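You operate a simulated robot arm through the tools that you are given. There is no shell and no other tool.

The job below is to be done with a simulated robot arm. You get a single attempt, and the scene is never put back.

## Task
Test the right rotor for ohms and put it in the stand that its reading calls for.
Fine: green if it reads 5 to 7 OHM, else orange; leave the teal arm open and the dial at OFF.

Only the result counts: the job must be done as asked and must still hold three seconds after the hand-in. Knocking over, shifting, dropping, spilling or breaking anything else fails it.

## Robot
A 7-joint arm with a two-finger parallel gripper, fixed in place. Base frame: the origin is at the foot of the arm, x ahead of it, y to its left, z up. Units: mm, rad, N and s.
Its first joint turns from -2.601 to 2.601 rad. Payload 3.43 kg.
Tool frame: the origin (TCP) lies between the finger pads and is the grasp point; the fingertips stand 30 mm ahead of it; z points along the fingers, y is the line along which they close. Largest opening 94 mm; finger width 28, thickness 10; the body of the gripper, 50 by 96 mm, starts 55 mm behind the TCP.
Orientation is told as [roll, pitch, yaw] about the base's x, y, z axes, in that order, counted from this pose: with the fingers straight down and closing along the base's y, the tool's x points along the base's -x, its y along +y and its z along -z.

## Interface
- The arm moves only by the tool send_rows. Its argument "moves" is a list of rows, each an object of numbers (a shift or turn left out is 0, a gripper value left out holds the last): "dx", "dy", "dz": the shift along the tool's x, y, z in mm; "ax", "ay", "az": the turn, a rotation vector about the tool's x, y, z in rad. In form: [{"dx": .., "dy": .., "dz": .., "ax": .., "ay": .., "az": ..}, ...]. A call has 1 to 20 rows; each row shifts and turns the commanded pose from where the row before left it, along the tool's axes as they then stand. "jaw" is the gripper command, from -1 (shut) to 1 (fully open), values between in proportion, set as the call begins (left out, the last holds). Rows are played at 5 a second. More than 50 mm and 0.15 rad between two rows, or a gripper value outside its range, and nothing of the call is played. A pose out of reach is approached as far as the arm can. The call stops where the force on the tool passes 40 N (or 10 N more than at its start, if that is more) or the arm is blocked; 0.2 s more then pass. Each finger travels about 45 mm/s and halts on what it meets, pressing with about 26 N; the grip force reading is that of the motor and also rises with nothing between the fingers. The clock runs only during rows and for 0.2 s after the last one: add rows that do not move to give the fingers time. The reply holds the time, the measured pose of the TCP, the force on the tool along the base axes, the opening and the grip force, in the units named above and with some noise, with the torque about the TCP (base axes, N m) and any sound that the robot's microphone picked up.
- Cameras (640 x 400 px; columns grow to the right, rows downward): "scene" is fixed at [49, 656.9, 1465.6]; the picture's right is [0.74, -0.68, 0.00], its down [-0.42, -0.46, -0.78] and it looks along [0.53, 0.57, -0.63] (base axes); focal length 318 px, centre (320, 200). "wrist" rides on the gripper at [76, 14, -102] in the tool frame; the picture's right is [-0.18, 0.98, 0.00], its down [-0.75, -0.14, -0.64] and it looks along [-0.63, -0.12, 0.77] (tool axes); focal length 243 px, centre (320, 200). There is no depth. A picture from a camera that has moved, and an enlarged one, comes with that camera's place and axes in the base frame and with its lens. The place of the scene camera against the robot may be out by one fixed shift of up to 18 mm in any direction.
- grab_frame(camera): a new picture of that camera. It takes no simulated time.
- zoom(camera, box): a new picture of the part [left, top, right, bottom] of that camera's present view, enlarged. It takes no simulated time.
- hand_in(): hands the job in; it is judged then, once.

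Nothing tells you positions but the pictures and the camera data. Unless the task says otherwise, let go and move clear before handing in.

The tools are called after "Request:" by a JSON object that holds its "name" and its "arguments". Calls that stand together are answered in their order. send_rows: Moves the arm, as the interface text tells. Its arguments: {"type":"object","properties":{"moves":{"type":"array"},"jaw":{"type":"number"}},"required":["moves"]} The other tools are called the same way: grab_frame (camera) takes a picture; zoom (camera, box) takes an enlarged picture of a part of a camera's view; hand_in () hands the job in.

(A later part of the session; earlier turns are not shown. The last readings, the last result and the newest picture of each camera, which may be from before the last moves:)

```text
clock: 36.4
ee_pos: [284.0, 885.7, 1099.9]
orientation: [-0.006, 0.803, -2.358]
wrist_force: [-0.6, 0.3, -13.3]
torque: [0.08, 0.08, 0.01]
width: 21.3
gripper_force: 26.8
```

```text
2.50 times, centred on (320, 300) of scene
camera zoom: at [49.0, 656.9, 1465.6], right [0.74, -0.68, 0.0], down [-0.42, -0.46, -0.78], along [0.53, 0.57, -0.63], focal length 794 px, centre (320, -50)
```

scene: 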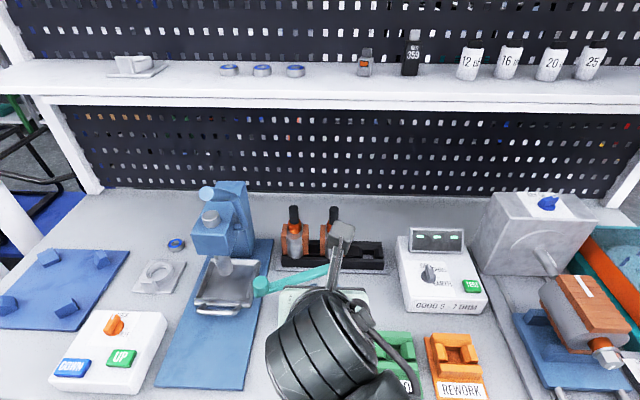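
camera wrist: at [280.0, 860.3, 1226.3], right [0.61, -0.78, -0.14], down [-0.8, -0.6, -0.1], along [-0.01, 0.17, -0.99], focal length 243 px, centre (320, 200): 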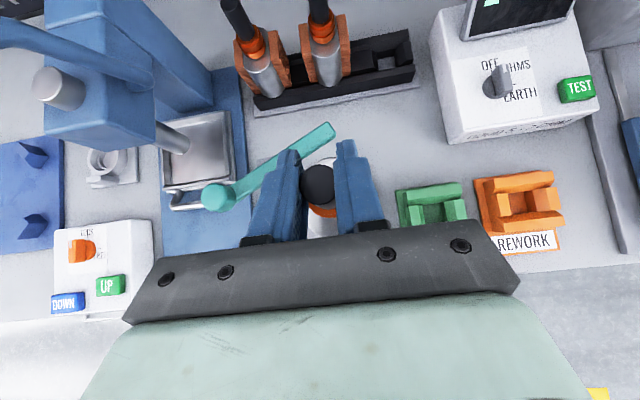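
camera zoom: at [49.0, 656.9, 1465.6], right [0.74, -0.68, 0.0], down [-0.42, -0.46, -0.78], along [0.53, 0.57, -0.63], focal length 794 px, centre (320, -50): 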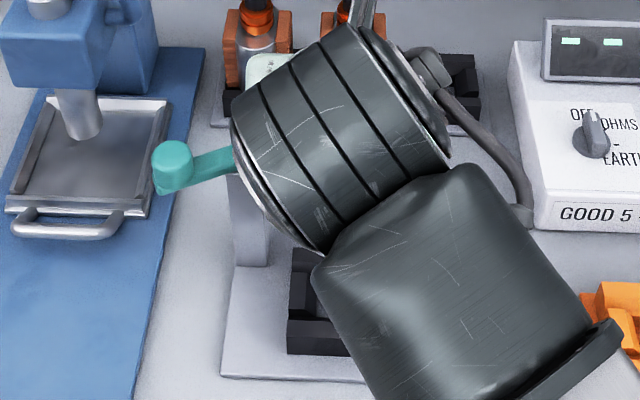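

Request:
{"name": "zoom", "arguments": {"camera": "wrist", "box": [180, 90, 380, 230]}}

Request:
{"name": "zoom", "arguments": {"camera": "wrist", "box": [330, 20, 450, 110]}}

```text
2.86 times, centred on (280, 160) of wrist
camera zoom: at [280.0, 860.3, 1226.3], right [0.61, -0.78, -0.14], down [-0.8, -0.6, -0.1], along [-0.01, 0.17, -0.99], focal length 693 px, centre (434, 314)
```

zoom: 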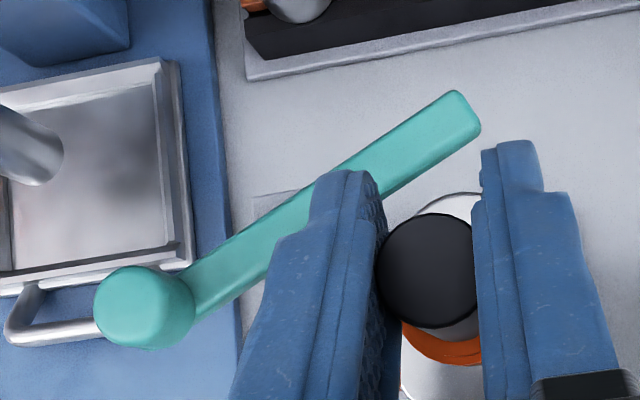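

```text
4.44 times, centred on (390, 65) of wrist
camera zoom: at [280.0, 860.3, 1226.3], right [0.61, -0.78, -0.14], down [-0.8, -0.6, -0.1], along [-0.01, 0.17, -0.99], focal length 1078 px, centre (9, 800)
```

zoom: 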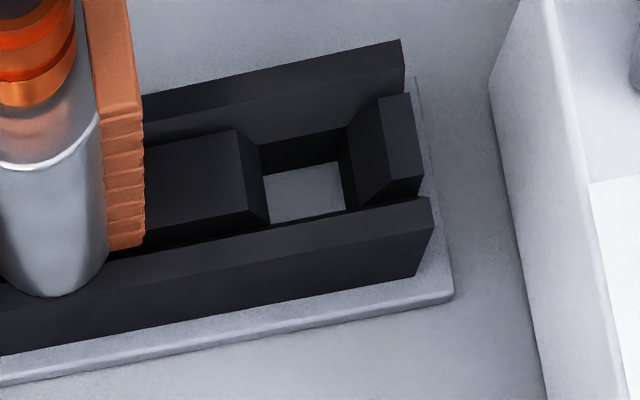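

The lateral position is good at (284, 886). I'll lower the rotor to just above the nest bars, then continue slowly with force checks.

Request:
{"name": "send_rows", "arguments": {"moves": [{"dx": -8.5, "dz": 6.4}, {"dx": -14.4, "dz": 13.9}, {"dx": -14.4, "dz": 13.9}, {"dx": -10, "dz": 9.7}, {}]}}

Request:
{"name": "grab_frame", "arguments": {"camera": "wrist"}}

Request:
{"name": "zoom", "arguments": {"camera": "scene", "box": [220, 220, 420, 380]}}

```text
clock: 37.6
ee_pos: [282.2, 885.1, 1035.9]
orientation: [-0.005, 0.802, -2.358]
wrist_force: [-0.3, 0.4, -13.6]
torque: [0.04, 0.07, 0.03]
width: 21.4
gripper_force: 26.5
```

```text
taken
camera wrist: at [277.7, 859.4, 1162.2], right [0.61, -0.78, -0.14], down [-0.8, -0.6, -0.1], along [-0.01, 0.17, -0.99], focal length 243 px, centre (320, 200)
```

wrist: 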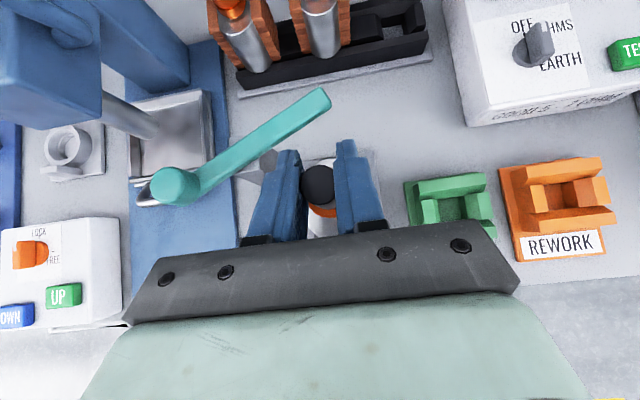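

```text
2.50 times, centred on (320, 300) of scene
camera zoom: at [49.0, 656.9, 1465.6], right [0.74, -0.68, 0.0], down [-0.42, -0.46, -0.78], along [0.53, 0.57, -0.63], focal length 794 px, centre (320, -50)
```

zoom: 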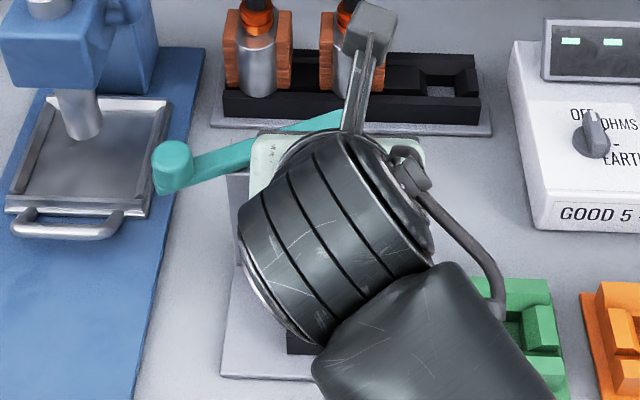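

Request:
{"name": "zoom", "arguments": {"camera": "wrist", "box": [230, 120, 410, 240]}}

```text
3.33 times, centred on (320, 180) of wrist
camera zoom: at [277.7, 859.4, 1162.2], right [0.61, -0.78, -0.14], down [-0.8, -0.6, -0.1], along [-0.01, 0.17, -0.99], focal length 809 px, centre (320, 267)
```

zoom: 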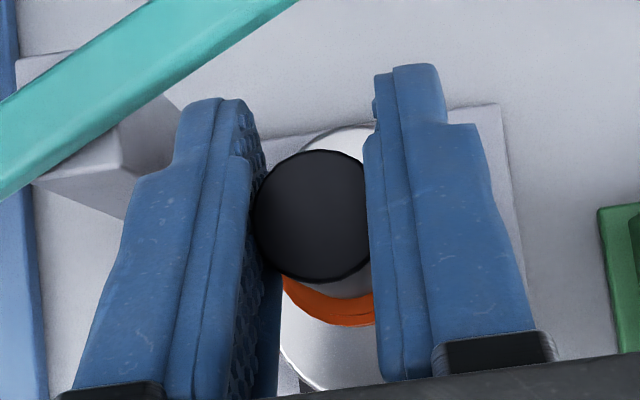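

Aligned well. Now I'll descend slowly into the nest, watching the force.

Request:
{"name": "send_rows", "arguments": {"moves": [{"dx": -4.8, "dz": 5.1}, {"dx": -4.8, "dz": 5.1}, {"dx": -4.9, "dz": 5.0}, {"dx": -4.9, "dz": 5.0}, {"dx": -4.9, "dz": 4.9}, {}]}}

```text
clock: 39.0
ee_pos: [282.5, 886.7, 1001.8]
orientation: [-0.008, 0.804, -2.358]
wrist_force: [-0.1, -2.9, -13.9]
torque: [-0.52, 0.07, -0.03]
width: 20.8
gripper_force: 26.3
```

Slight chamfer contact is guiding the rotor's bottom. I'll nudge 1 mm that way and keep descending.

Request:
{"name": "send_rows", "arguments": {"moves": [{"dx": -0.5, "dy": 0.6, "dz": -0.5}, {"dx": -2.2, "dz": 2.1}, {"dx": -2.2, "dz": 2.1}, {}]}}

```text
clock: 40.0
ee_pos: [282.4, 885.1, 997.9]
orientation: [-0.008, 0.806, -2.36]
wrist_force: [-3.2, 5.1, 17.6]
torque: [0.14, -0.07, 0.05]
width: 21.1
gripper_force: 26.3
```

The rotor met resistance at z ≈ 998, 7 mm higher than in the rack. I'll look to see whether it has seated.

Request:
{"name": "zoom", "arguments": {"camera": "wrist", "box": [230, 120, 410, 240]}}

Request:
{"name": "zoom", "arguments": {"camera": "scene", "box": [220, 220, 420, 380]}}

```text
3.33 times, centred on (320, 180) of wrist
camera zoom: at [278.2, 859.1, 1123.5], right [0.61, -0.78, -0.14], down [-0.79, -0.6, -0.1], along [-0.01, 0.17, -0.99], focal length 809 px, centre (320, 267)
```

zoom: 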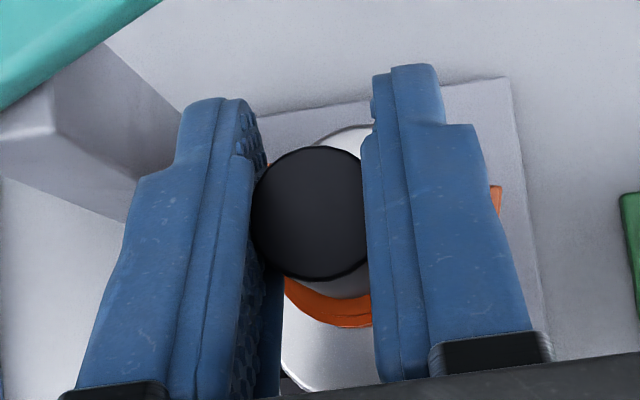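

```text
2.50 times, centred on (320, 300) of scene
camera zoom: at [49.0, 656.9, 1465.6], right [0.74, -0.68, 0.0], down [-0.42, -0.46, -0.78], along [0.53, 0.57, -0.63], focal length 794 px, centre (320, -50)
```

zoom: 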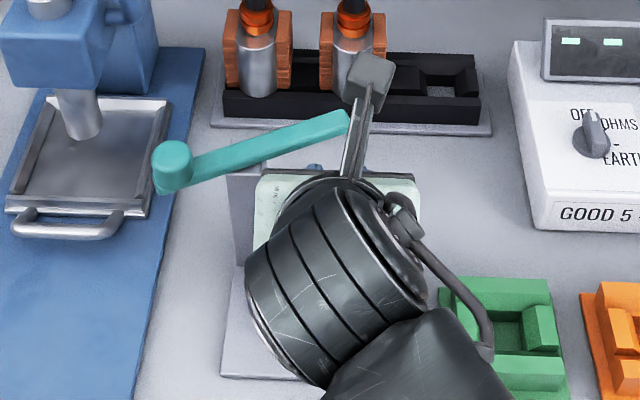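

Request:
{"name": "zoom", "arguments": {"camera": "wrist", "box": [290, 140, 390, 240]}}

Request:
{"name": "grab_frame", "arguments": {"camera": "wrist"}}

```text
4.00 times, centred on (340, 190) of wrist
camera zoom: at [278.2, 859.1, 1123.5], right [0.61, -0.78, -0.14], down [-0.79, -0.6, -0.1], along [-0.01, 0.17, -0.99], focal length 970 px, centre (240, 240)
```

zoom: 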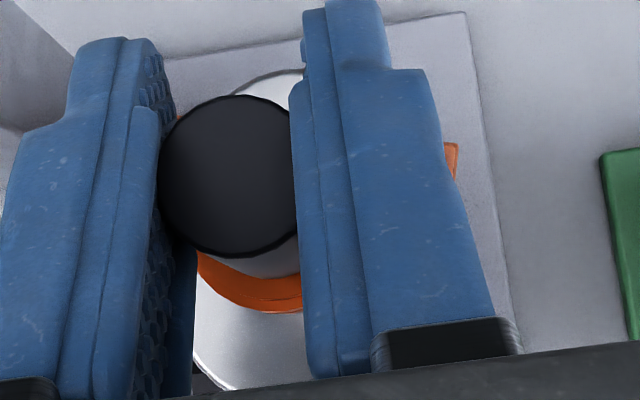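

```text
taken
camera wrist: at [278.2, 859.1, 1123.5], right [0.61, -0.78, -0.14], down [-0.79, -0.6, -0.1], along [-0.01, 0.17, -0.99], focal length 243 px, centre (320, 200)
```

wrist: 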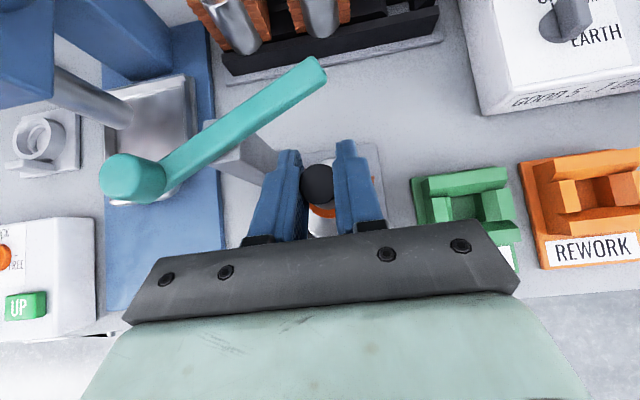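

The shaft slid about 7 mm in the grip during transport, so meeting the floor at z 998 matches a fully seated rotor. I'll ease off the downward press and check the force before releasing.

Request:
{"name": "send_rows", "arguments": {"moves": [{"dx": 1.1, "dz": -1.0}, {}]}}

```text
clock: 40.6
ee_pos: [282.6, 884.9, 996.3]
orientation: [-0.009, 0.803, -2.357]
wrist_force: [0.7, 8.3, 8.7]
torque: [0.63, -0.28, 0.07]
width: 21.1
gripper_force: 25.7
```

Request:
{"name": "send_rows", "arguments": {"moves": [{"dx": 0.4, "dy": -0.6, "dz": 0.4}, {"dx": 0.5, "dz": -0.5}, {}]}}

```text
clock: 41.4
ee_pos: [281.8, 884.1, 997.5]
orientation: [-0.005, 0.799, -2.357]
wrist_force: [0.1, 1.9, -7.6]
torque: [0.26, -0.25, 0.08]
width: 21.4
gripper_force: 26.2
```

The loads are near neutral. I'll open the jaw now and look.

Request:
{"name": "send_rows", "arguments": {"moves": [{}, {}, {}], "jaw": 0.0}}

Request:
{"name": "zoom", "arguments": {"camera": "wrist", "box": [230, 120, 430, 250]}}

Request:
{"name": "grab_frame", "arguments": {"camera": "scene"}}

```text
clock: 42.2
ee_pos: [282.4, 885.8, 998.2]
orientation: [-0.007, 0.803, -2.358]
wrist_force: [-0.3, 0.4, 0.8]
torque: [0.03, -0.01, 0.02]
width: 47.0
gripper_force: 0.0
```

```text
3.08 times, centred on (330, 185) of wrist
camera zoom: at [278.2, 860.0, 1124.7], right [0.61, -0.78, -0.14], down [-0.8, -0.6, -0.1], along [-0.01, 0.17, -0.99], focal length 746 px, centre (289, 246)
```

zoom: 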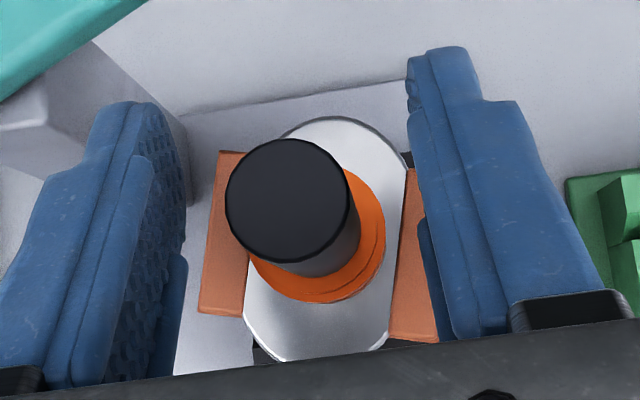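

```text
taken
```

scene: 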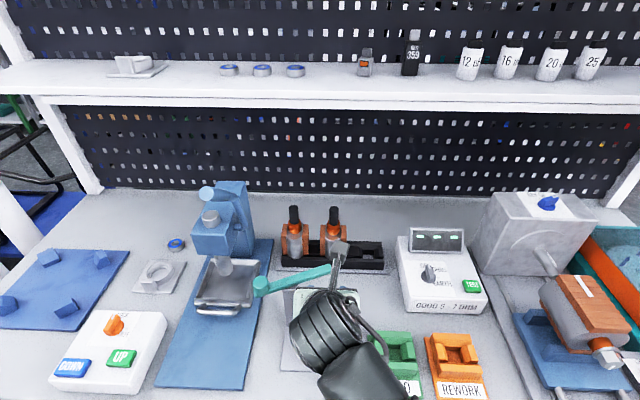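

The rotor stands seated in the nest with its tip at z ≈ 1000, the same as in the rack. I'll retreat along the fingers and check it from both cameras.

Request:
{"name": "send_rows", "arguments": {"moves": [{"dz": -10}, {"dz": -20}, {"dz": -25}, {"dz": -25}, {"dz": -20}, {}]}}

Request:
{"name": "grab_frame", "arguments": {"camera": "wrist"}}

Request:
{"name": "zoom", "arguments": {"camera": "wrist", "box": [200, 60, 460, 200]}}

Request:
{"name": "grab_frame", "arguments": {"camera": "scene"}}

```text
clock: 43.6
ee_pos: [231.6, 834.2, 1066.8]
orientation: [-0.006, 0.802, -2.357]
wrist_force: [1.0, 0.2, -0.5]
torque: [0.01, 0.03, 0.0]
width: 47.0
gripper_force: 0.1
```

```text
taken
camera wrist: at [228.0, 809.8, 1193.0], right [0.61, -0.78, -0.14], down [-0.8, -0.6, -0.1], along [-0.01, 0.17, -0.99], focal length 243 px, centre (320, 200)
```

wrist: 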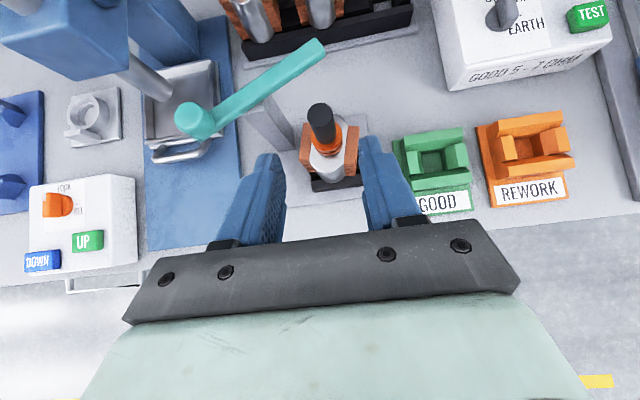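

```text
2.46 times, centred on (330, 130) of wrist
camera zoom: at [228.0, 809.8, 1193.0], right [0.61, -0.78, -0.14], down [-0.8, -0.6, -0.1], along [-0.01, 0.17, -0.99], focal length 597 px, centre (295, 372)
```

zoom: 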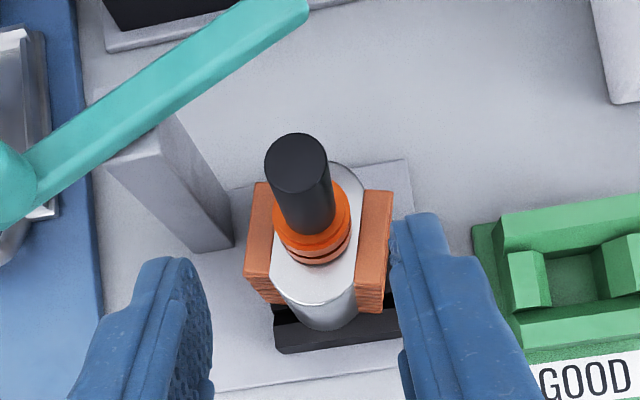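

```text
taken
```

scene: 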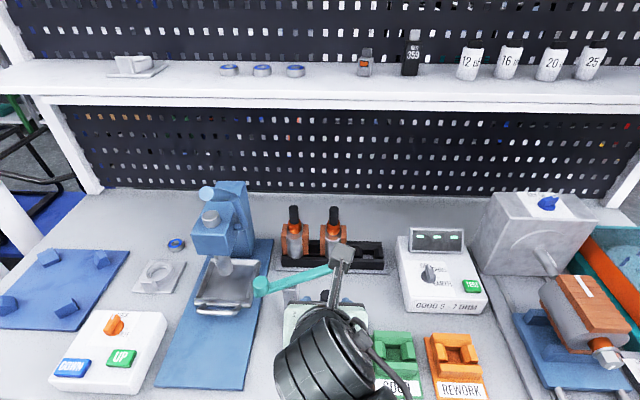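

The rotor is seated and upright: tip at (283.5, 886.6, 999.7), right over the nest centre. Next is the teal arm, so I'll zoom on it to fix its knob, pivot and height.

Request:
{"name": "zoom", "arguments": {"camera": "wrist", "box": [150, 20, 350, 170]}}

Request:
{"name": "zoom", "arguments": {"camera": "scene", "box": [230, 240, 370, 340]}}

```text
2.67 times, centred on (250, 95) of wrist
camera zoom: at [228.0, 809.8, 1193.0], right [0.61, -0.78, -0.14], down [-0.8, -0.6, -0.1], along [-0.01, 0.17, -0.99], focal length 647 px, centre (507, 480)
```

zoom: 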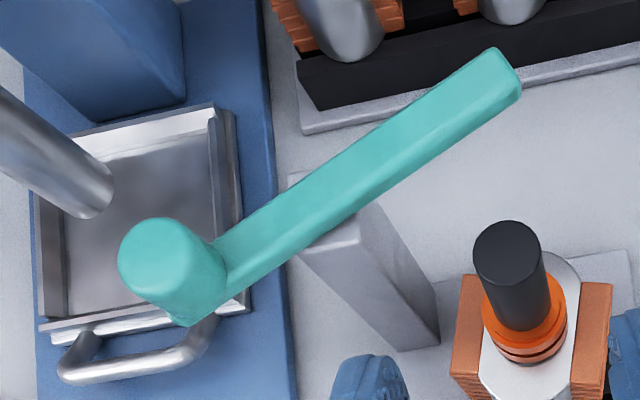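

```text
4.00 times, centred on (300, 290) of scene
camera zoom: at [49.0, 656.9, 1465.6], right [0.74, -0.68, 0.0], down [-0.42, -0.46, -0.78], along [0.53, 0.57, -0.63], focal length 1271 px, centre (400, -160)
```

zoom: 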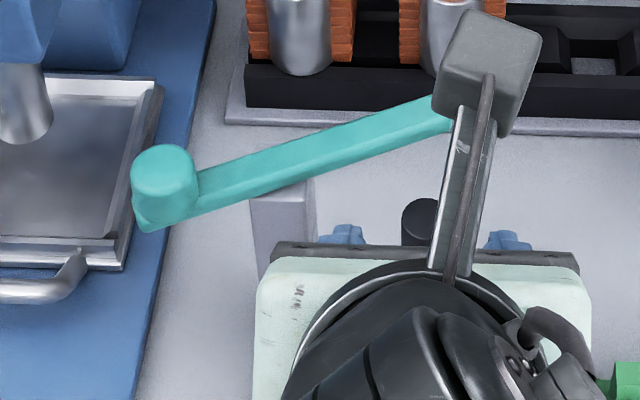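

The knob's centre is at about (216, 990), with its top at z ≈ 993. Pushing it straight back about 40 mm should swing the arm's tip onto the rotor. I'll shut the fingers and move to a spot in front of the knob.

Request:
{"name": "send_rows", "arguments": {"moves": [{"dy": -20}, {"dy": -30}, {"dy": -30}, {"dy": -30}, {"dx": -7.8, "dy": -2.8, "dz": 18.5}, {"dx": -7.8, "dy": -2.8, "dz": 18.5}, {"dx": -7.8, "dy": -2.8, "dz": 18.5}, {"dx": -7.8, "dy": -2.8, "dz": 18.5}, {}], "jaw": -1}}

Request:
{"name": "grab_frame", "arguments": {"camera": "wrist"}}

Request:
{"name": "zoom", "arguments": {"camera": "scene", "box": [200, 220, 380, 370]}}

```text
clock: 45.6
ee_pos: [167.6, 942.2, 993.7]
orientation: [-0.007, 0.805, -2.358]
wrist_force: [0.7, 0.0, 0.3]
torque: [0.01, 0.01, 0.02]
width: 0.2
gripper_force: 25.7
```

```text
taken
camera wrist: at [163.6, 916.5, 1120.2], right [0.61, -0.78, -0.14], down [-0.8, -0.6, -0.1], along [-0.01, 0.17, -0.99], focal length 243 px, centre (320, 200)
```

wrist: 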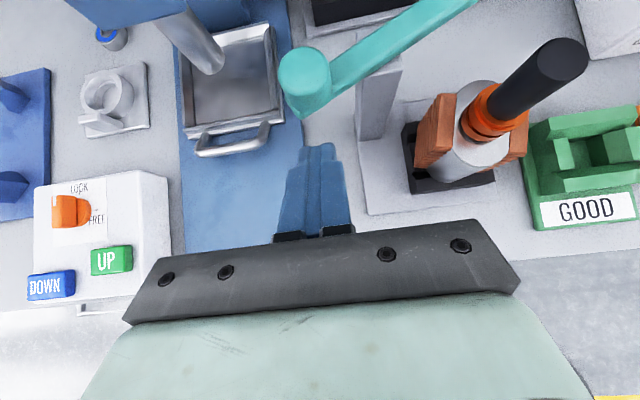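

```text
2.67 times, centred on (290, 295) of scene
camera zoom: at [49.0, 656.9, 1465.6], right [0.74, -0.68, 0.0], down [-0.42, -0.46, -0.78], along [0.53, 0.57, -0.63], focal length 847 px, centre (400, -53)
```

zoom: 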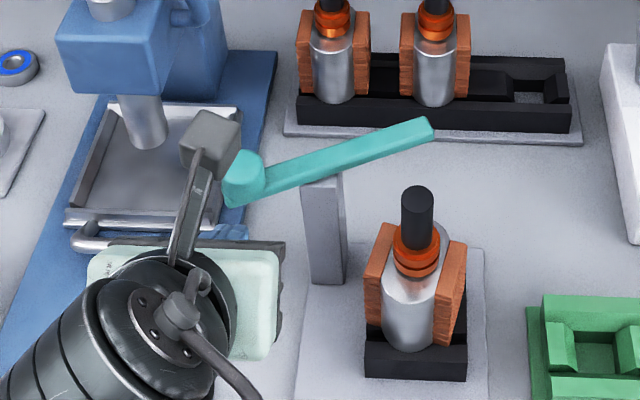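

The fingertips are lined up with the knob, about 17 mm short of it. I'll push straight back in small steps, watching the force.

Request:
{"name": "send_rows", "arguments": {"moves": [{"dx": 4.17, "dz": 4.32}, {"dx": 4.17, "dz": 4.32}, {"dx": 3.5, "dz": 3.6}, {"dx": 2.8, "dz": 2.9}, {"dx": 2.8, "dz": 2.9}, {}]}}

Request:
{"name": "zoom", "arguments": {"camera": "wrist", "box": [200, 20, 440, 180]}}

```text
clock: 47.0
ee_pos: [186.6, 958.5, 994.2]
orientation: [-0.005, 0.802, -2.357]
wrist_force: [-0.5, -0.4, -0.7]
torque: [0.02, -0.02, 0.01]
width: 0.0
gripper_force: 26.5
```

```text
2.50 times, centred on (320, 100) of wrist
camera zoom: at [181.7, 933.9, 1120.3], right [0.61, -0.78, -0.14], down [-0.8, -0.6, -0.1], along [-0.01, 0.17, -0.99], focal length 606 px, centre (320, 450)
```

zoom: 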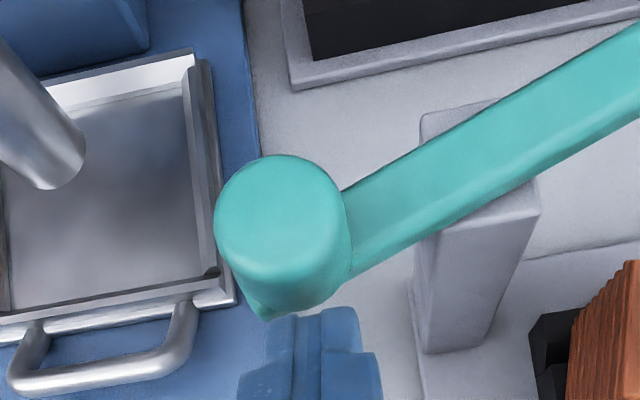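

Request:
{"name": "send_rows", "arguments": {"moves": [{"dx": 2.8, "dz": 2.9}, {"dx": 2.8, "dz": 2.9}, {"dx": 2.8, "dz": 2.9}, {"dx": 2.8, "dz": 2.9}, {}]}}

Request:
{"name": "zoom", "arguments": {"camera": "wrist", "box": [200, 20, 440, 180]}}

```text
clock: 48.2
ee_pos: [195.9, 971.4, 993.8]
orientation: [-0.005, 0.803, -2.359]
wrist_force: [-0.6, -0.8, -0.3]
torque: [-0.02, -0.01, -0.01]
width: 0.0
gripper_force: 25.7
```

```text
2.50 times, centred on (320, 100) of wrist
camera zoom: at [192.5, 945.7, 1120.1], right [0.61, -0.78, -0.14], down [-0.8, -0.6, -0.1], along [-0.01, 0.17, -0.99], focal length 606 px, centre (320, 450)
```

zoom: 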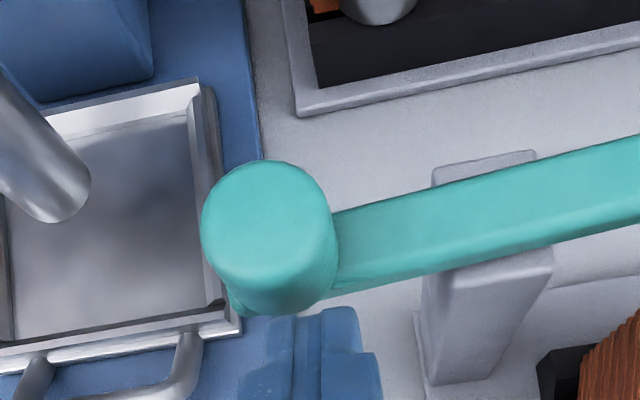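

The arm swings with almost no resistance. I'll continue in small steps.

Request:
{"name": "send_rows", "arguments": {"moves": [{"dx": 2.8, "dz": 2.9}, {"dx": 2.8, "dz": 2.9}, {"dx": 2.8, "dz": 2.9}, {}]}}

Request:
{"name": "grab_frame", "arguments": {"camera": "wrist"}}

Request:
{"name": "zoom", "arguments": {"camera": "scene", "box": [200, 220, 380, 370]}}

```text
clock: 49.2
ee_pos: [205.2, 978.7, 993.1]
orientation: [-0.006, 0.803, -2.356]
wrist_force: [0.6, 0.0, -0.7]
torque: [0.01, 0.01, -0.03]
width: 0.0
gripper_force: 26.6
```

```text
taken
camera wrist: at [201.2, 953.6, 1119.8], right [0.61, -0.78, -0.14], down [-0.8, -0.6, -0.1], along [-0.01, 0.17, -0.99], focal length 243 px, centre (320, 200)
```

wrist: 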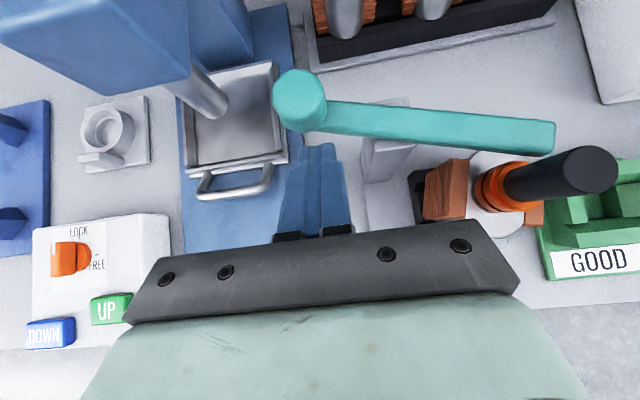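

```text
2.67 times, centred on (290, 295) of scene
camera zoom: at [49.0, 656.9, 1465.6], right [0.74, -0.68, 0.0], down [-0.42, -0.46, -0.78], along [0.53, 0.57, -0.63], focal length 847 px, centre (400, -53)
```

zoom: 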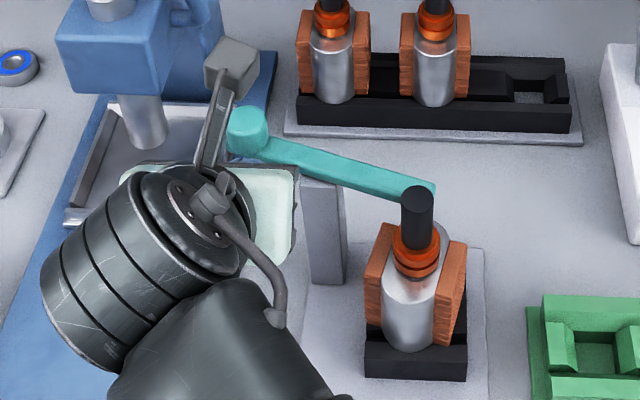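

Request:
{"name": "zoom", "arguments": {"camera": "wrist", "box": [250, 60, 450, 190]}}

Request:
{"name": "zoom", "arguments": {"camera": "wrist", "box": [400, 100, 640, 250]}}

Request:
{"name": "zoom", "arguments": {"camera": "scene", "box": [310, 260, 390, 340]}}

```text
3.08 times, centred on (350, 125) of wrist
camera zoom: at [201.2, 953.6, 1119.8], right [0.61, -0.78, -0.14], down [-0.8, -0.6, -0.1], along [-0.01, 0.17, -0.99], focal length 746 px, centre (228, 431)
```

zoom: 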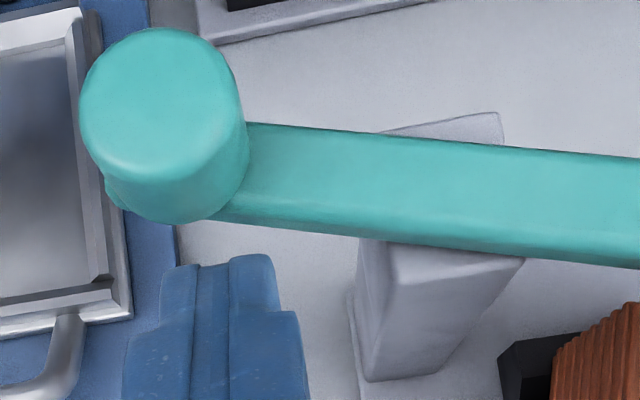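

```text
2.67 times, centred on (520, 175) of wrist
camera zoom: at [201.2, 953.6, 1119.8], right [0.61, -0.78, -0.14], down [-0.8, -0.6, -0.1], along [-0.01, 0.17, -0.99], focal length 647 px, centre (-213, 267)
```

zoom: 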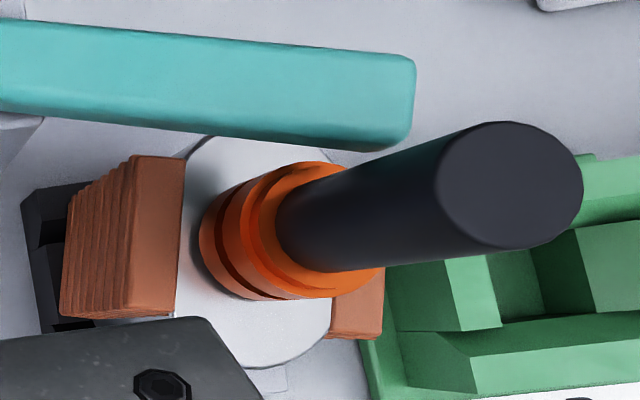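

```text
5.00 times, centred on (350, 300) of scene
camera zoom: at [49.0, 656.9, 1465.6], right [0.74, -0.68, 0.0], down [-0.42, -0.46, -0.78], along [0.53, 0.57, -0.63], focal length 1588 px, centre (170, -300)
```

zoom: 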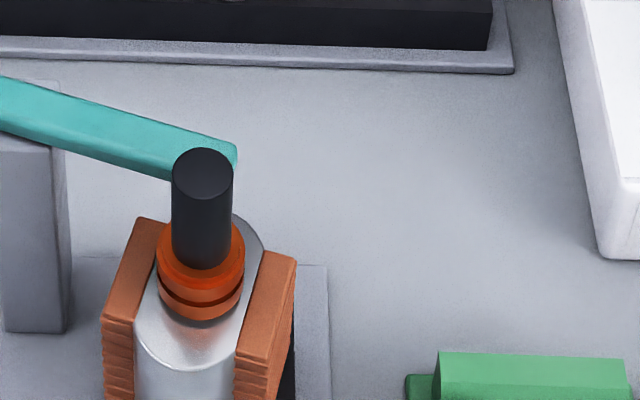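

The arm's tip is now just behind the shaft and the knob has coasted slightly ahead of the fingers. I'll follow up gently until it touches.

Request:
{"name": "send_rows", "arguments": {"moves": [{"dx": 2.1, "dz": 2.16}, {"dx": 2.1, "dz": 2.16}, {"dx": 1.4, "dz": 1.44}, {}]}}

Request:
{"name": "zoom", "arguments": {"camera": "wrist", "box": [250, 60, 450, 190]}}

Request:
{"name": "zoom", "arguments": {"camera": "wrist", "box": [400, 100, 640, 250]}}

```text
clock: 50.2
ee_pos: [210.6, 984.4, 995.3]
orientation: [-0.004, 0.803, -2.358]
wrist_force: [-0.1, -0.3, -0.3]
torque: [0.0, 0.01, 0.01]
width: 0.0
gripper_force: 26.4
```

```text
3.08 times, centred on (350, 125) of wrist
camera zoom: at [207.5, 959.3, 1120.3], right [0.61, -0.78, -0.14], down [-0.8, -0.6, -0.1], along [-0.01, 0.17, -0.99], focal length 746 px, centre (228, 431)
```

zoom: 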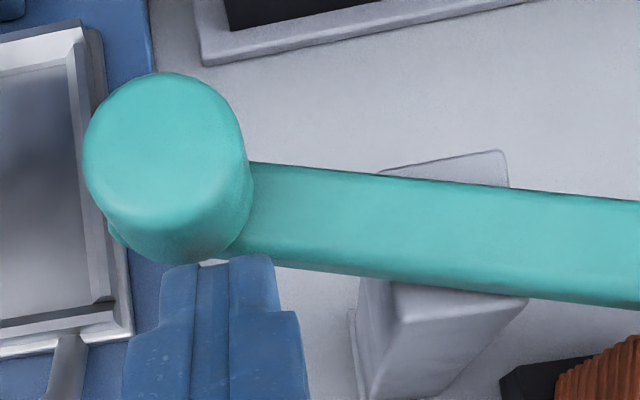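

```text
2.67 times, centred on (520, 175) of wrist
camera zoom: at [207.5, 959.3, 1120.3], right [0.61, -0.78, -0.14], down [-0.8, -0.6, -0.1], along [-0.01, 0.17, -0.99], focal length 647 px, centre (-213, 267)
```

zoom: 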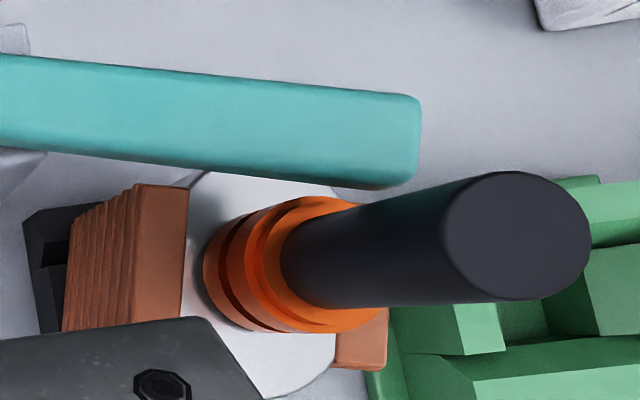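

Request:
{"name": "send_rows", "arguments": {"moves": [{"dx": 1.4, "dz": 1.44}, {"dx": 1.4, "dz": 1.44}, {}]}}

Request:
{"name": "zoom", "arguments": {"camera": "wrist", "box": [250, 60, 450, 190]}}

Request:
{"name": "zoom", "arguments": {"camera": "wrist", "box": [400, 100, 640, 250]}}

```text
clock: 51.0
ee_pos: [211.8, 985.5, 994.0]
orientation: [-0.004, 0.798, -2.357]
wrist_force: [-22.3, -27.3, -3.3]
torque: [-0.46, 0.2, 0.0]
width: 0.0
gripper_force: 25.9
```

```text
3.08 times, centred on (350, 125) of wrist
camera zoom: at [208.1, 960.0, 1120.5], right [0.61, -0.78, -0.14], down [-0.8, -0.6, -0.09], along [-0.01, 0.16, -0.99], focal length 746 px, centre (228, 431)
```

zoom: 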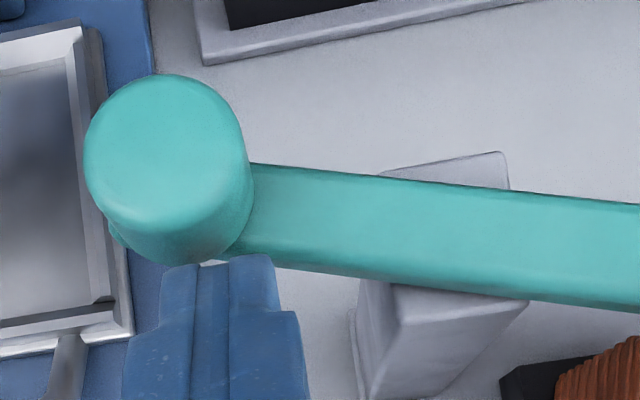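

```text
2.67 times, centred on (520, 175) of wrist
camera zoom: at [208.1, 960.0, 1120.5], right [0.61, -0.78, -0.14], down [-0.8, -0.6, -0.09], along [-0.01, 0.16, -0.99], focal length 647 px, centre (-213, 267)
```

zoom: 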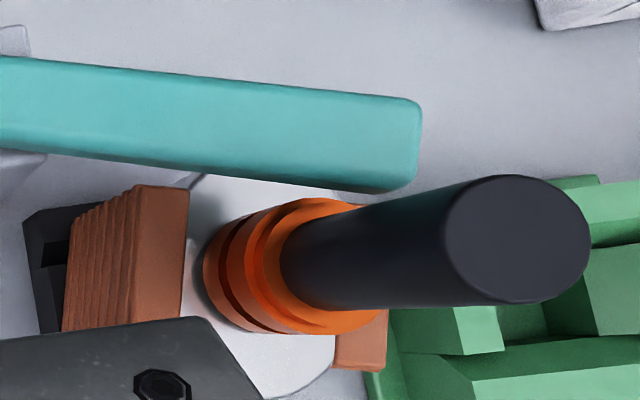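

The arm is firmly against its stop, with 35 N at the knob and neither arm nor rotor moving, so it is closed. I'll back away and check that it stays.

Request:
{"name": "send_rows", "arguments": {"moves": [{"dx": -2.8, "dz": -2.9}, {"dx": -7, "dz": -7.2}, {"dx": -14, "dz": -14.4}, {"dx": -14, "dz": -14.4}, {"dx": -14, "dz": -14.4}, {"dx": 7.2, "dz": -22}, {"dx": 14, "dz": -22}, {}]}}

Request:
{"name": "grab_frame", "arguments": {"camera": "scene"}}

Request:
{"name": "zoom", "arguments": {"camera": "scene", "box": [230, 220, 410, 370]}}

Request:
{"name": "grab_frame", "arguments": {"camera": "wrist"}}

```text
clock: 52.8
ee_pos: [149.6, 923.4, 1038.2]
orientation: [-0.006, 0.802, -2.357]
wrist_force: [-0.2, -0.6, -0.5]
torque: [0.0, 0.02, -0.04]
width: 0.0
gripper_force: 26.0
```

```text
taken
```

scene: 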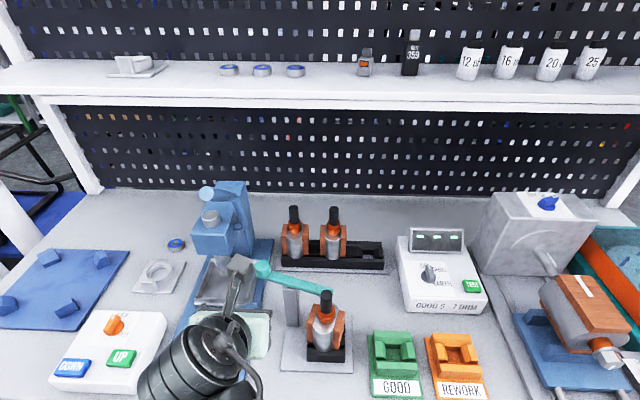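

```text
2.67 times, centred on (320, 295) of scene
camera zoom: at [49.0, 656.9, 1465.6], right [0.74, -0.68, 0.0], down [-0.42, -0.46, -0.78], along [0.53, 0.57, -0.63], focal length 847 px, centre (320, -53)
```

zoom: 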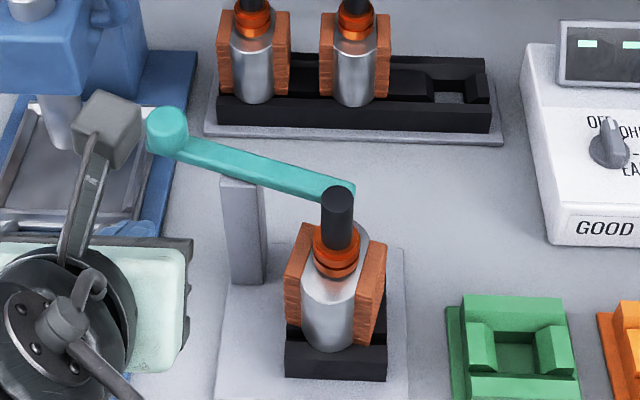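

```text
taken
camera wrist: at [146.3, 897.3, 1164.0], right [0.61, -0.78, -0.14], down [-0.8, -0.6, -0.1], along [-0.01, 0.17, -0.99], focal length 243 px, centre (320, 200)
```

wrist: 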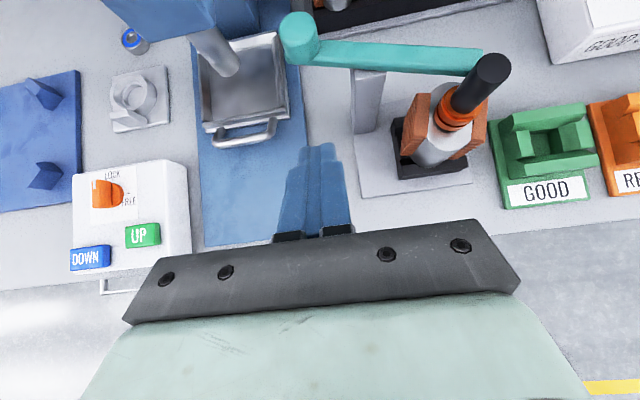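

The teal arm stays closed against the shaft. Now the dial: I'll zoom in on its pointer and labels.

Request:
{"name": "zoom", "arguments": {"camera": "scene", "box": [400, 225, 490, 315]}}

Request:
{"name": "zoom", "arguments": {"camera": "scene", "box": [412, 250, 460, 295]}}

```text
4.44 times, centred on (445, 270) of scene
camera zoom: at [49.0, 656.9, 1465.6], right [0.74, -0.68, 0.0], down [-0.42, -0.46, -0.78], along [0.53, 0.57, -0.63], focal length 1412 px, centre (-236, -111)
```

zoom: 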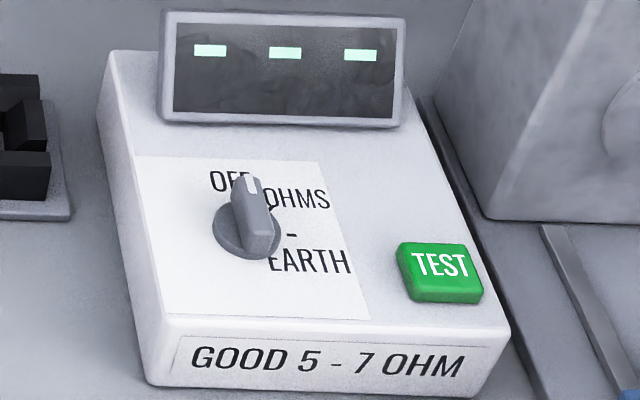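

```text
8.89 times, centred on (436, 272) of scene
camera zoom: at [49.0, 656.9, 1465.6], right [0.74, -0.68, 0.0], down [-0.42, -0.46, -0.78], along [0.53, 0.57, -0.63], focal length 2824 px, centre (-711, -444)
```

zoom: 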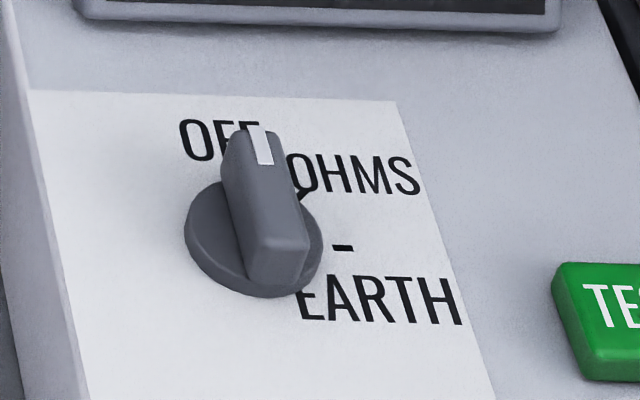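

The dial is at OFF with its ridge pointing straight back, and OHMS looks about 45° clockwise. I'll carry the hand high over everything to a viewing spot in front of the dial.

Request:
{"name": "send_rows", "arguments": {"moves": [{"dx": 14.4, "dz": -13.9}, {"dx": 21.6, "dz": -20.9}, {"dx": 21.6, "dz": -20.9}, {"dx": 4, "dy": 20, "dz": 4.5}, {"dx": 7.7, "dy": 38.4, "dz": 9}, {"dx": 7.7, "dy": 38.4, "dz": 9}, {"dx": 7.7, "dy": 38.4, "dz": 9}, {"dx": 7.7, "dy": 38.4, "dz": 9}, {"dx": 7.7, "dy": 38.4, "dz": 9}, {"dx": 7.7, "dy": 38.4, "dz": 9}, {"dx": 7.7, "dy": 38.4, "dz": 9}, {"dx": 7.7, "dy": 38.4, "dz": 9}, {"dx": 4, "dy": 18, "dz": 4.5}, {}]}}

Request:
{"name": "grab_frame", "arguments": {"camera": "wrist"}}

```text
clock: 55.8
ee_pos: [469.9, 755.4, 1110.7]
orientation: [-0.007, 0.803, -2.358]
wrist_force: [-0.2, 0.0, -0.2]
torque: [0.02, -0.02, -0.03]
width: 0.0
gripper_force: 26.3
```

```text
taken
camera wrist: at [466.0, 730.7, 1237.6], right [0.61, -0.78, -0.14], down [-0.8, -0.6, -0.1], along [-0.01, 0.17, -0.99], focal length 243 px, centre (320, 200)
```

wrist: 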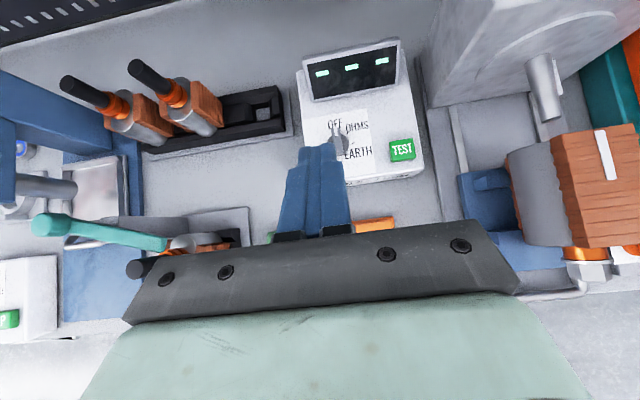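

Request:
{"name": "zoom", "arguments": {"camera": "wrist", "box": [280, 30, 440, 190]}}

Request:
{"name": "zoom", "arguments": {"camera": "wrist", "box": [310, 100, 390, 170]}}

```text
2.50 times, centred on (360, 110) of wrist
camera zoom: at [466.0, 730.7, 1237.6], right [0.61, -0.78, -0.14], down [-0.8, -0.6, -0.1], along [-0.01, 0.17, -0.99], focal length 606 px, centre (220, 425)
```

zoom: 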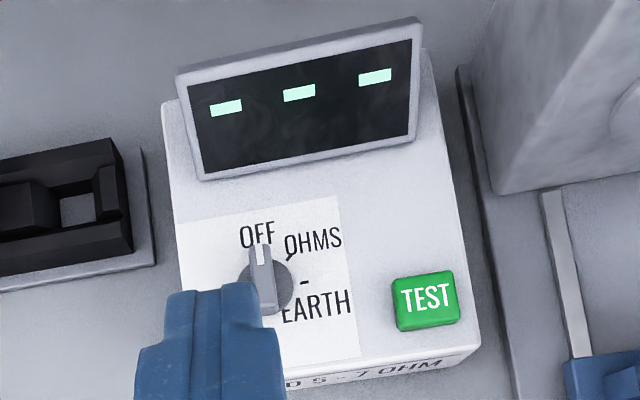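

```text
5.71 times, centred on (350, 135) of wrist
camera zoom: at [466.0, 730.7, 1237.6], right [0.61, -0.78, -0.14], down [-0.8, -0.6, -0.1], along [-0.01, 0.17, -0.99], focal length 1386 px, centre (149, 571)
```

zoom: 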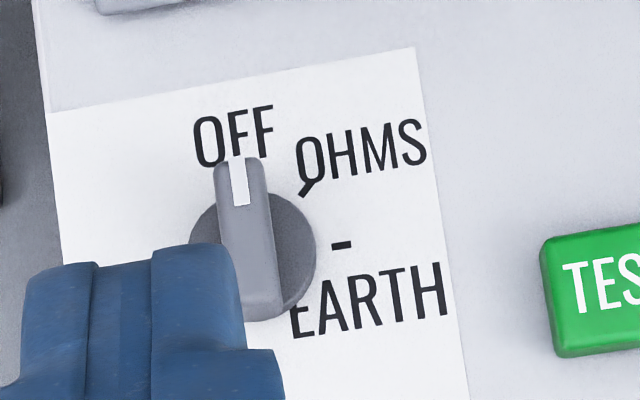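

OHMS is 45° clockwise and EARTH is 90°. I'll reduce the tilt to about 0.35 rad so the fingertips reach down beside the ridge, then move closer to locate the dial precisely.

Request:
{"name": "send_rows", "arguments": {"moves": [{"ay": -0.09}, {"ay": -0.09}, {"ay": -0.09}, {"ay": -0.09}, {"ay": -0.09}, {}], "jaw": 0.0}}

Request:
{"name": "grab_frame", "arguments": {"camera": "wrist"}}

```text
clock: 57.2
ee_pos: [469.6, 754.5, 1112.9]
orientation: [-0.006, 0.352, -2.355]
wrist_force: [-1.1, 0.4, -0.9]
torque: [0.01, -0.03, 0.0]
width: 47.1
gripper_force: 0.1
```

```text
taken
camera wrist: at [505.9, 770.2, 1235.1], right [0.57, -0.82, -0.07], down [-0.75, -0.56, 0.34], along [-0.32, -0.15, -0.94], focal length 243 px, centre (320, 200)
```

wrist: 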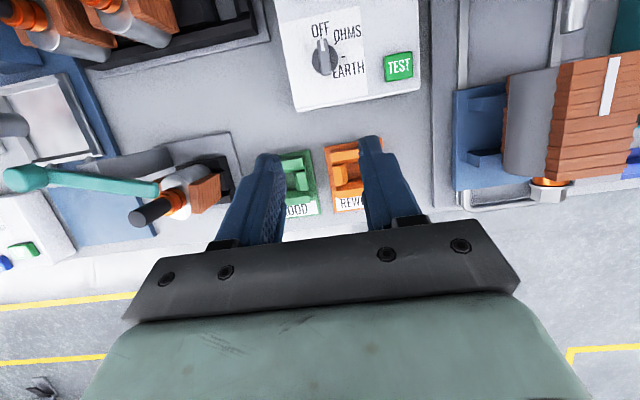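

Request:
{"name": "zoom", "arguments": {"camera": "wrist", "box": [270, 10, 430, 110]}}

```text
4.00 times, centred on (350, 60) of wrist
camera zoom: at [505.9, 770.2, 1235.1], right [0.57, -0.82, -0.07], down [-0.75, -0.56, 0.34], along [-0.32, -0.15, -0.94], focal length 970 px, centre (200, 760)
```

zoom: 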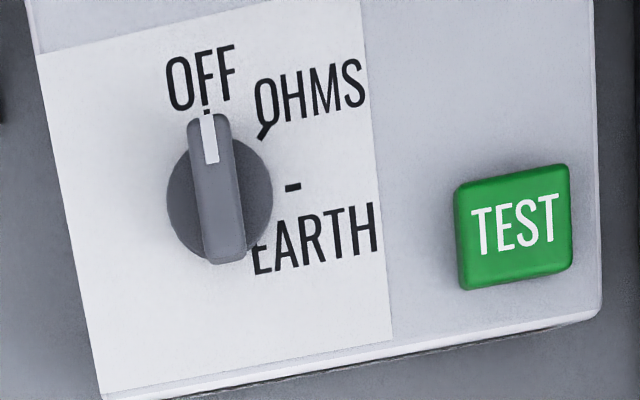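

The dial centre is at about (547, 823), its disc base at z ≈ 878, and the TEST button is at (590, 741, 890). I'll descend near the dial for a finer fix.

Request:
{"name": "send_rows", "arguments": {"moves": [{"dx": 3.5, "dy": 0.8, "dz": 17}, {"dx": 6.9, "dy": 1.6, "dz": 34.5}, {"dx": 6.9, "dy": 1.6, "dz": 34.5}, {"dx": 6.9, "dy": 1.6, "dz": 34.5}, {"dx": 6.9, "dy": 1.6, "dz": 34.5}, {"dx": 3.5, "dy": 0.8, "dz": 17}, {}]}}

Request:
{"name": "grab_frame", "arguments": {"camera": "wrist"}}

Request:
{"name": "zoom", "arguments": {"camera": "wrist", "box": [250, 130, 400, 240]}}

```text
clock: 58.8
ee_pos: [540.0, 812.1, 963.6]
orientation: [-0.006, 0.352, -2.356]
wrist_force: [-0.1, 0.0, -0.3]
torque: [0.02, -0.03, -0.01]
width: 46.8
gripper_force: 0.0
```

```text
taken
camera wrist: at [575.7, 828.2, 1086.0], right [0.57, -0.82, -0.07], down [-0.75, -0.56, 0.34], along [-0.32, -0.15, -0.94], focal length 243 px, centre (320, 200)
```

wrist: 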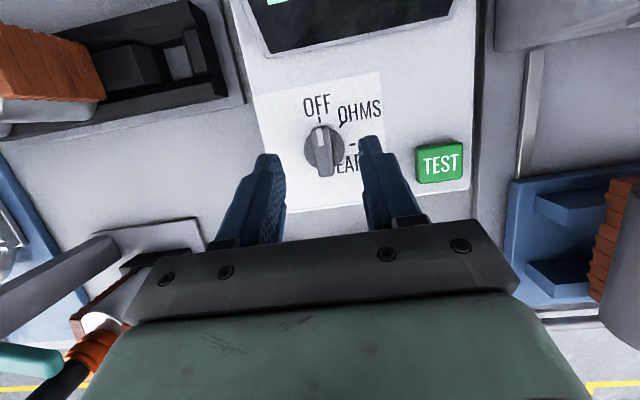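

```text
3.64 times, centred on (325, 185) of wrist
camera zoom: at [575.7, 828.2, 1086.0], right [0.57, -0.82, -0.07], down [-0.75, -0.56, 0.34], along [-0.32, -0.15, -0.94], focal length 882 px, centre (302, 254)
```

zoom: 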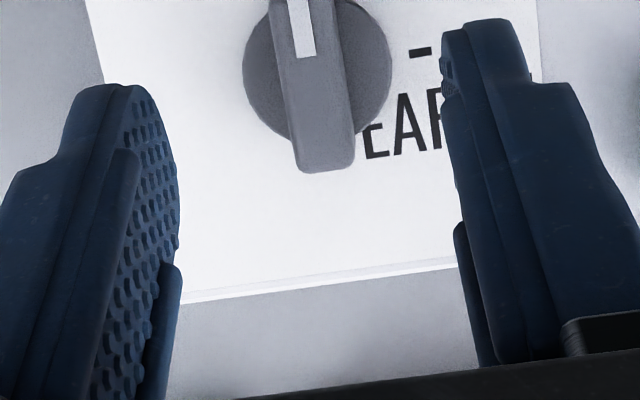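

Request:
{"name": "zoom", "arguments": {"camera": "wrist", "box": [280, 90, 390, 190]}}

Request:
{"name": "zoom", "arguments": {"camera": "scene", "box": [380, 200, 500, 320]}}

```text
4.00 times, centred on (335, 140) of wrist
camera zoom: at [575.7, 828.2, 1086.0], right [0.57, -0.82, -0.07], down [-0.75, -0.56, 0.34], along [-0.32, -0.15, -0.94], focal length 970 px, centre (260, 440)
```

zoom: 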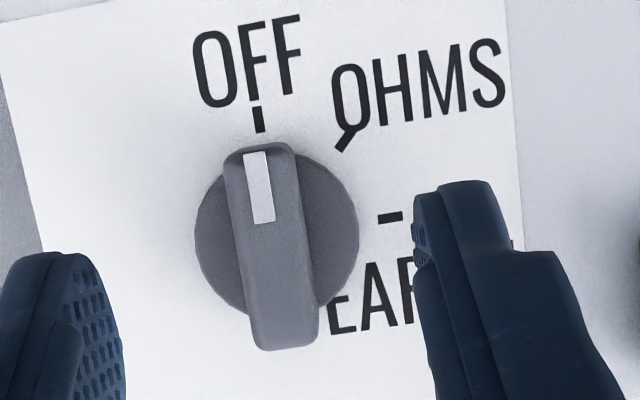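

```text
3.33 times, centred on (440, 260) of scene
camera zoom: at [49.0, 656.9, 1465.6], right [0.74, -0.68, 0.0], down [-0.42, -0.46, -0.78], along [0.53, 0.57, -0.63], focal length 1059 px, centre (-80, 0)
```

zoom: 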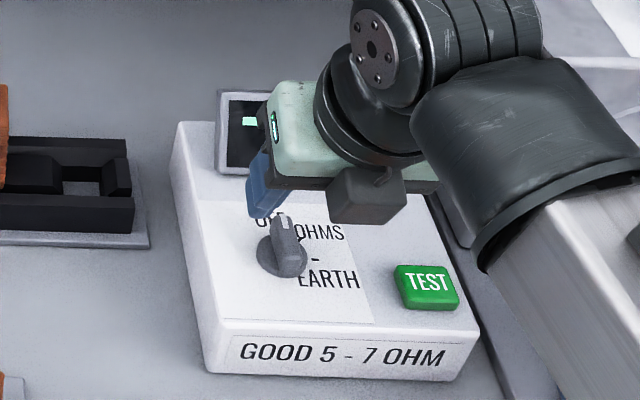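

The ridge spans z 888–906, is 12 mm wide, and is centred at (546, 820.5). I'll straddle it and check before closing.

Request:
{"name": "send_rows", "arguments": {"moves": [{"dx": -1.0, "dy": -0.3, "dz": 10.2}, {"dx": -1.0, "dy": -0.3, "dz": 10.2}, {"dx": -0.9, "dy": -0.3, "dz": 10.2}, {"dx": -0.9, "dy": -0.3, "dz": 9.5}, {}]}}

Request:
{"name": "zoom", "arguments": {"camera": "wrist", "box": [240, 110, 400, 230]}}

Request:
{"name": "zoom", "arguments": {"camera": "scene", "box": [380, 200, 500, 320]}}

```text
clock: 60.0
ee_pos: [546.4, 823.0, 924.5]
orientation: [-0.006, 0.353, -2.354]
wrist_force: [0.1, -0.1, -0.4]
torque: [0.02, -0.01, 0.01]
width: 47.0
gripper_force: 0.0
```

```text
3.33 times, centred on (320, 170) of wrist
camera zoom: at [582.3, 838.1, 1046.9], right [0.57, -0.82, -0.07], down [-0.75, -0.56, 0.34], along [-0.32, -0.15, -0.94], focal length 809 px, centre (320, 300)
```

zoom: 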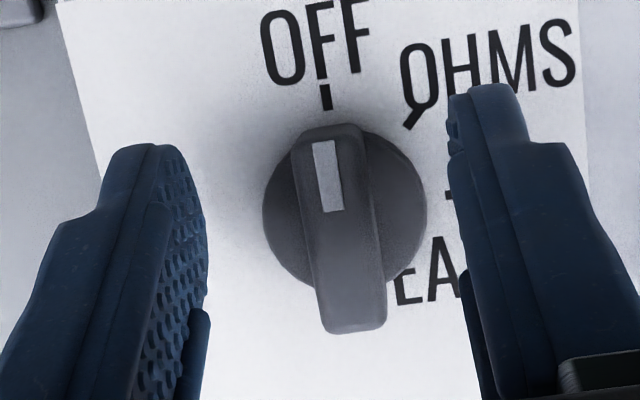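

```text
3.33 times, centred on (440, 260) of scene
camera zoom: at [49.0, 656.9, 1465.6], right [0.74, -0.68, 0.0], down [-0.42, -0.46, -0.78], along [0.53, 0.57, -0.63], focal length 1059 px, centre (-80, 0)
```

zoom: 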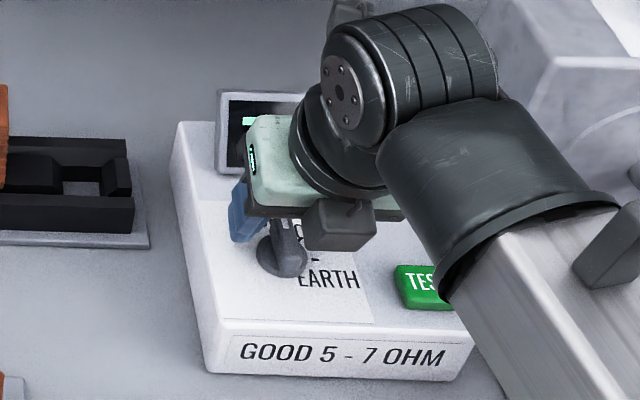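

The ridge is centred between the fingers. I'll close on it.

Request:
{"name": "send_rows", "arguments": {"moves": [{}, {}, {}, {}, {}], "jaw": -1}}

Request:
{"name": "zoom", "arguments": {"camera": "wrist", "box": [240, 110, 400, 230]}}

```text
clock: 61.2
ee_pos: [547.7, 822.1, 924.0]
orientation: [-0.001, 0.353, -2.358]
wrist_force: [13.6, -13.5, -0.7]
torque: [-0.39, -0.45, -0.04]
width: 13.0
gripper_force: 44.4
```

```text
3.33 times, centred on (320, 170) of wrist
camera zoom: at [583.5, 836.9, 1046.9], right [0.57, -0.82, -0.07], down [-0.76, -0.56, 0.34], along [-0.32, -0.15, -0.94], focal length 809 px, centre (320, 300)
```

zoom: 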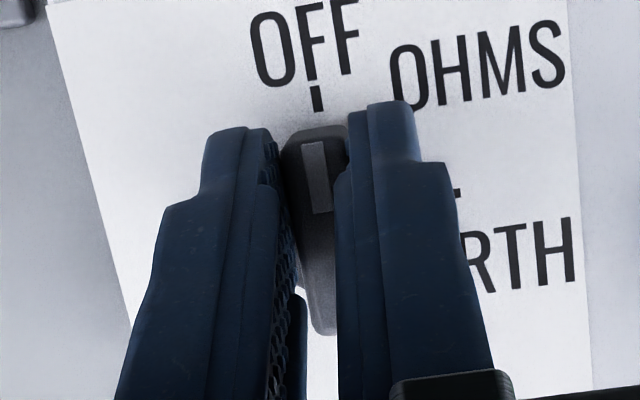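

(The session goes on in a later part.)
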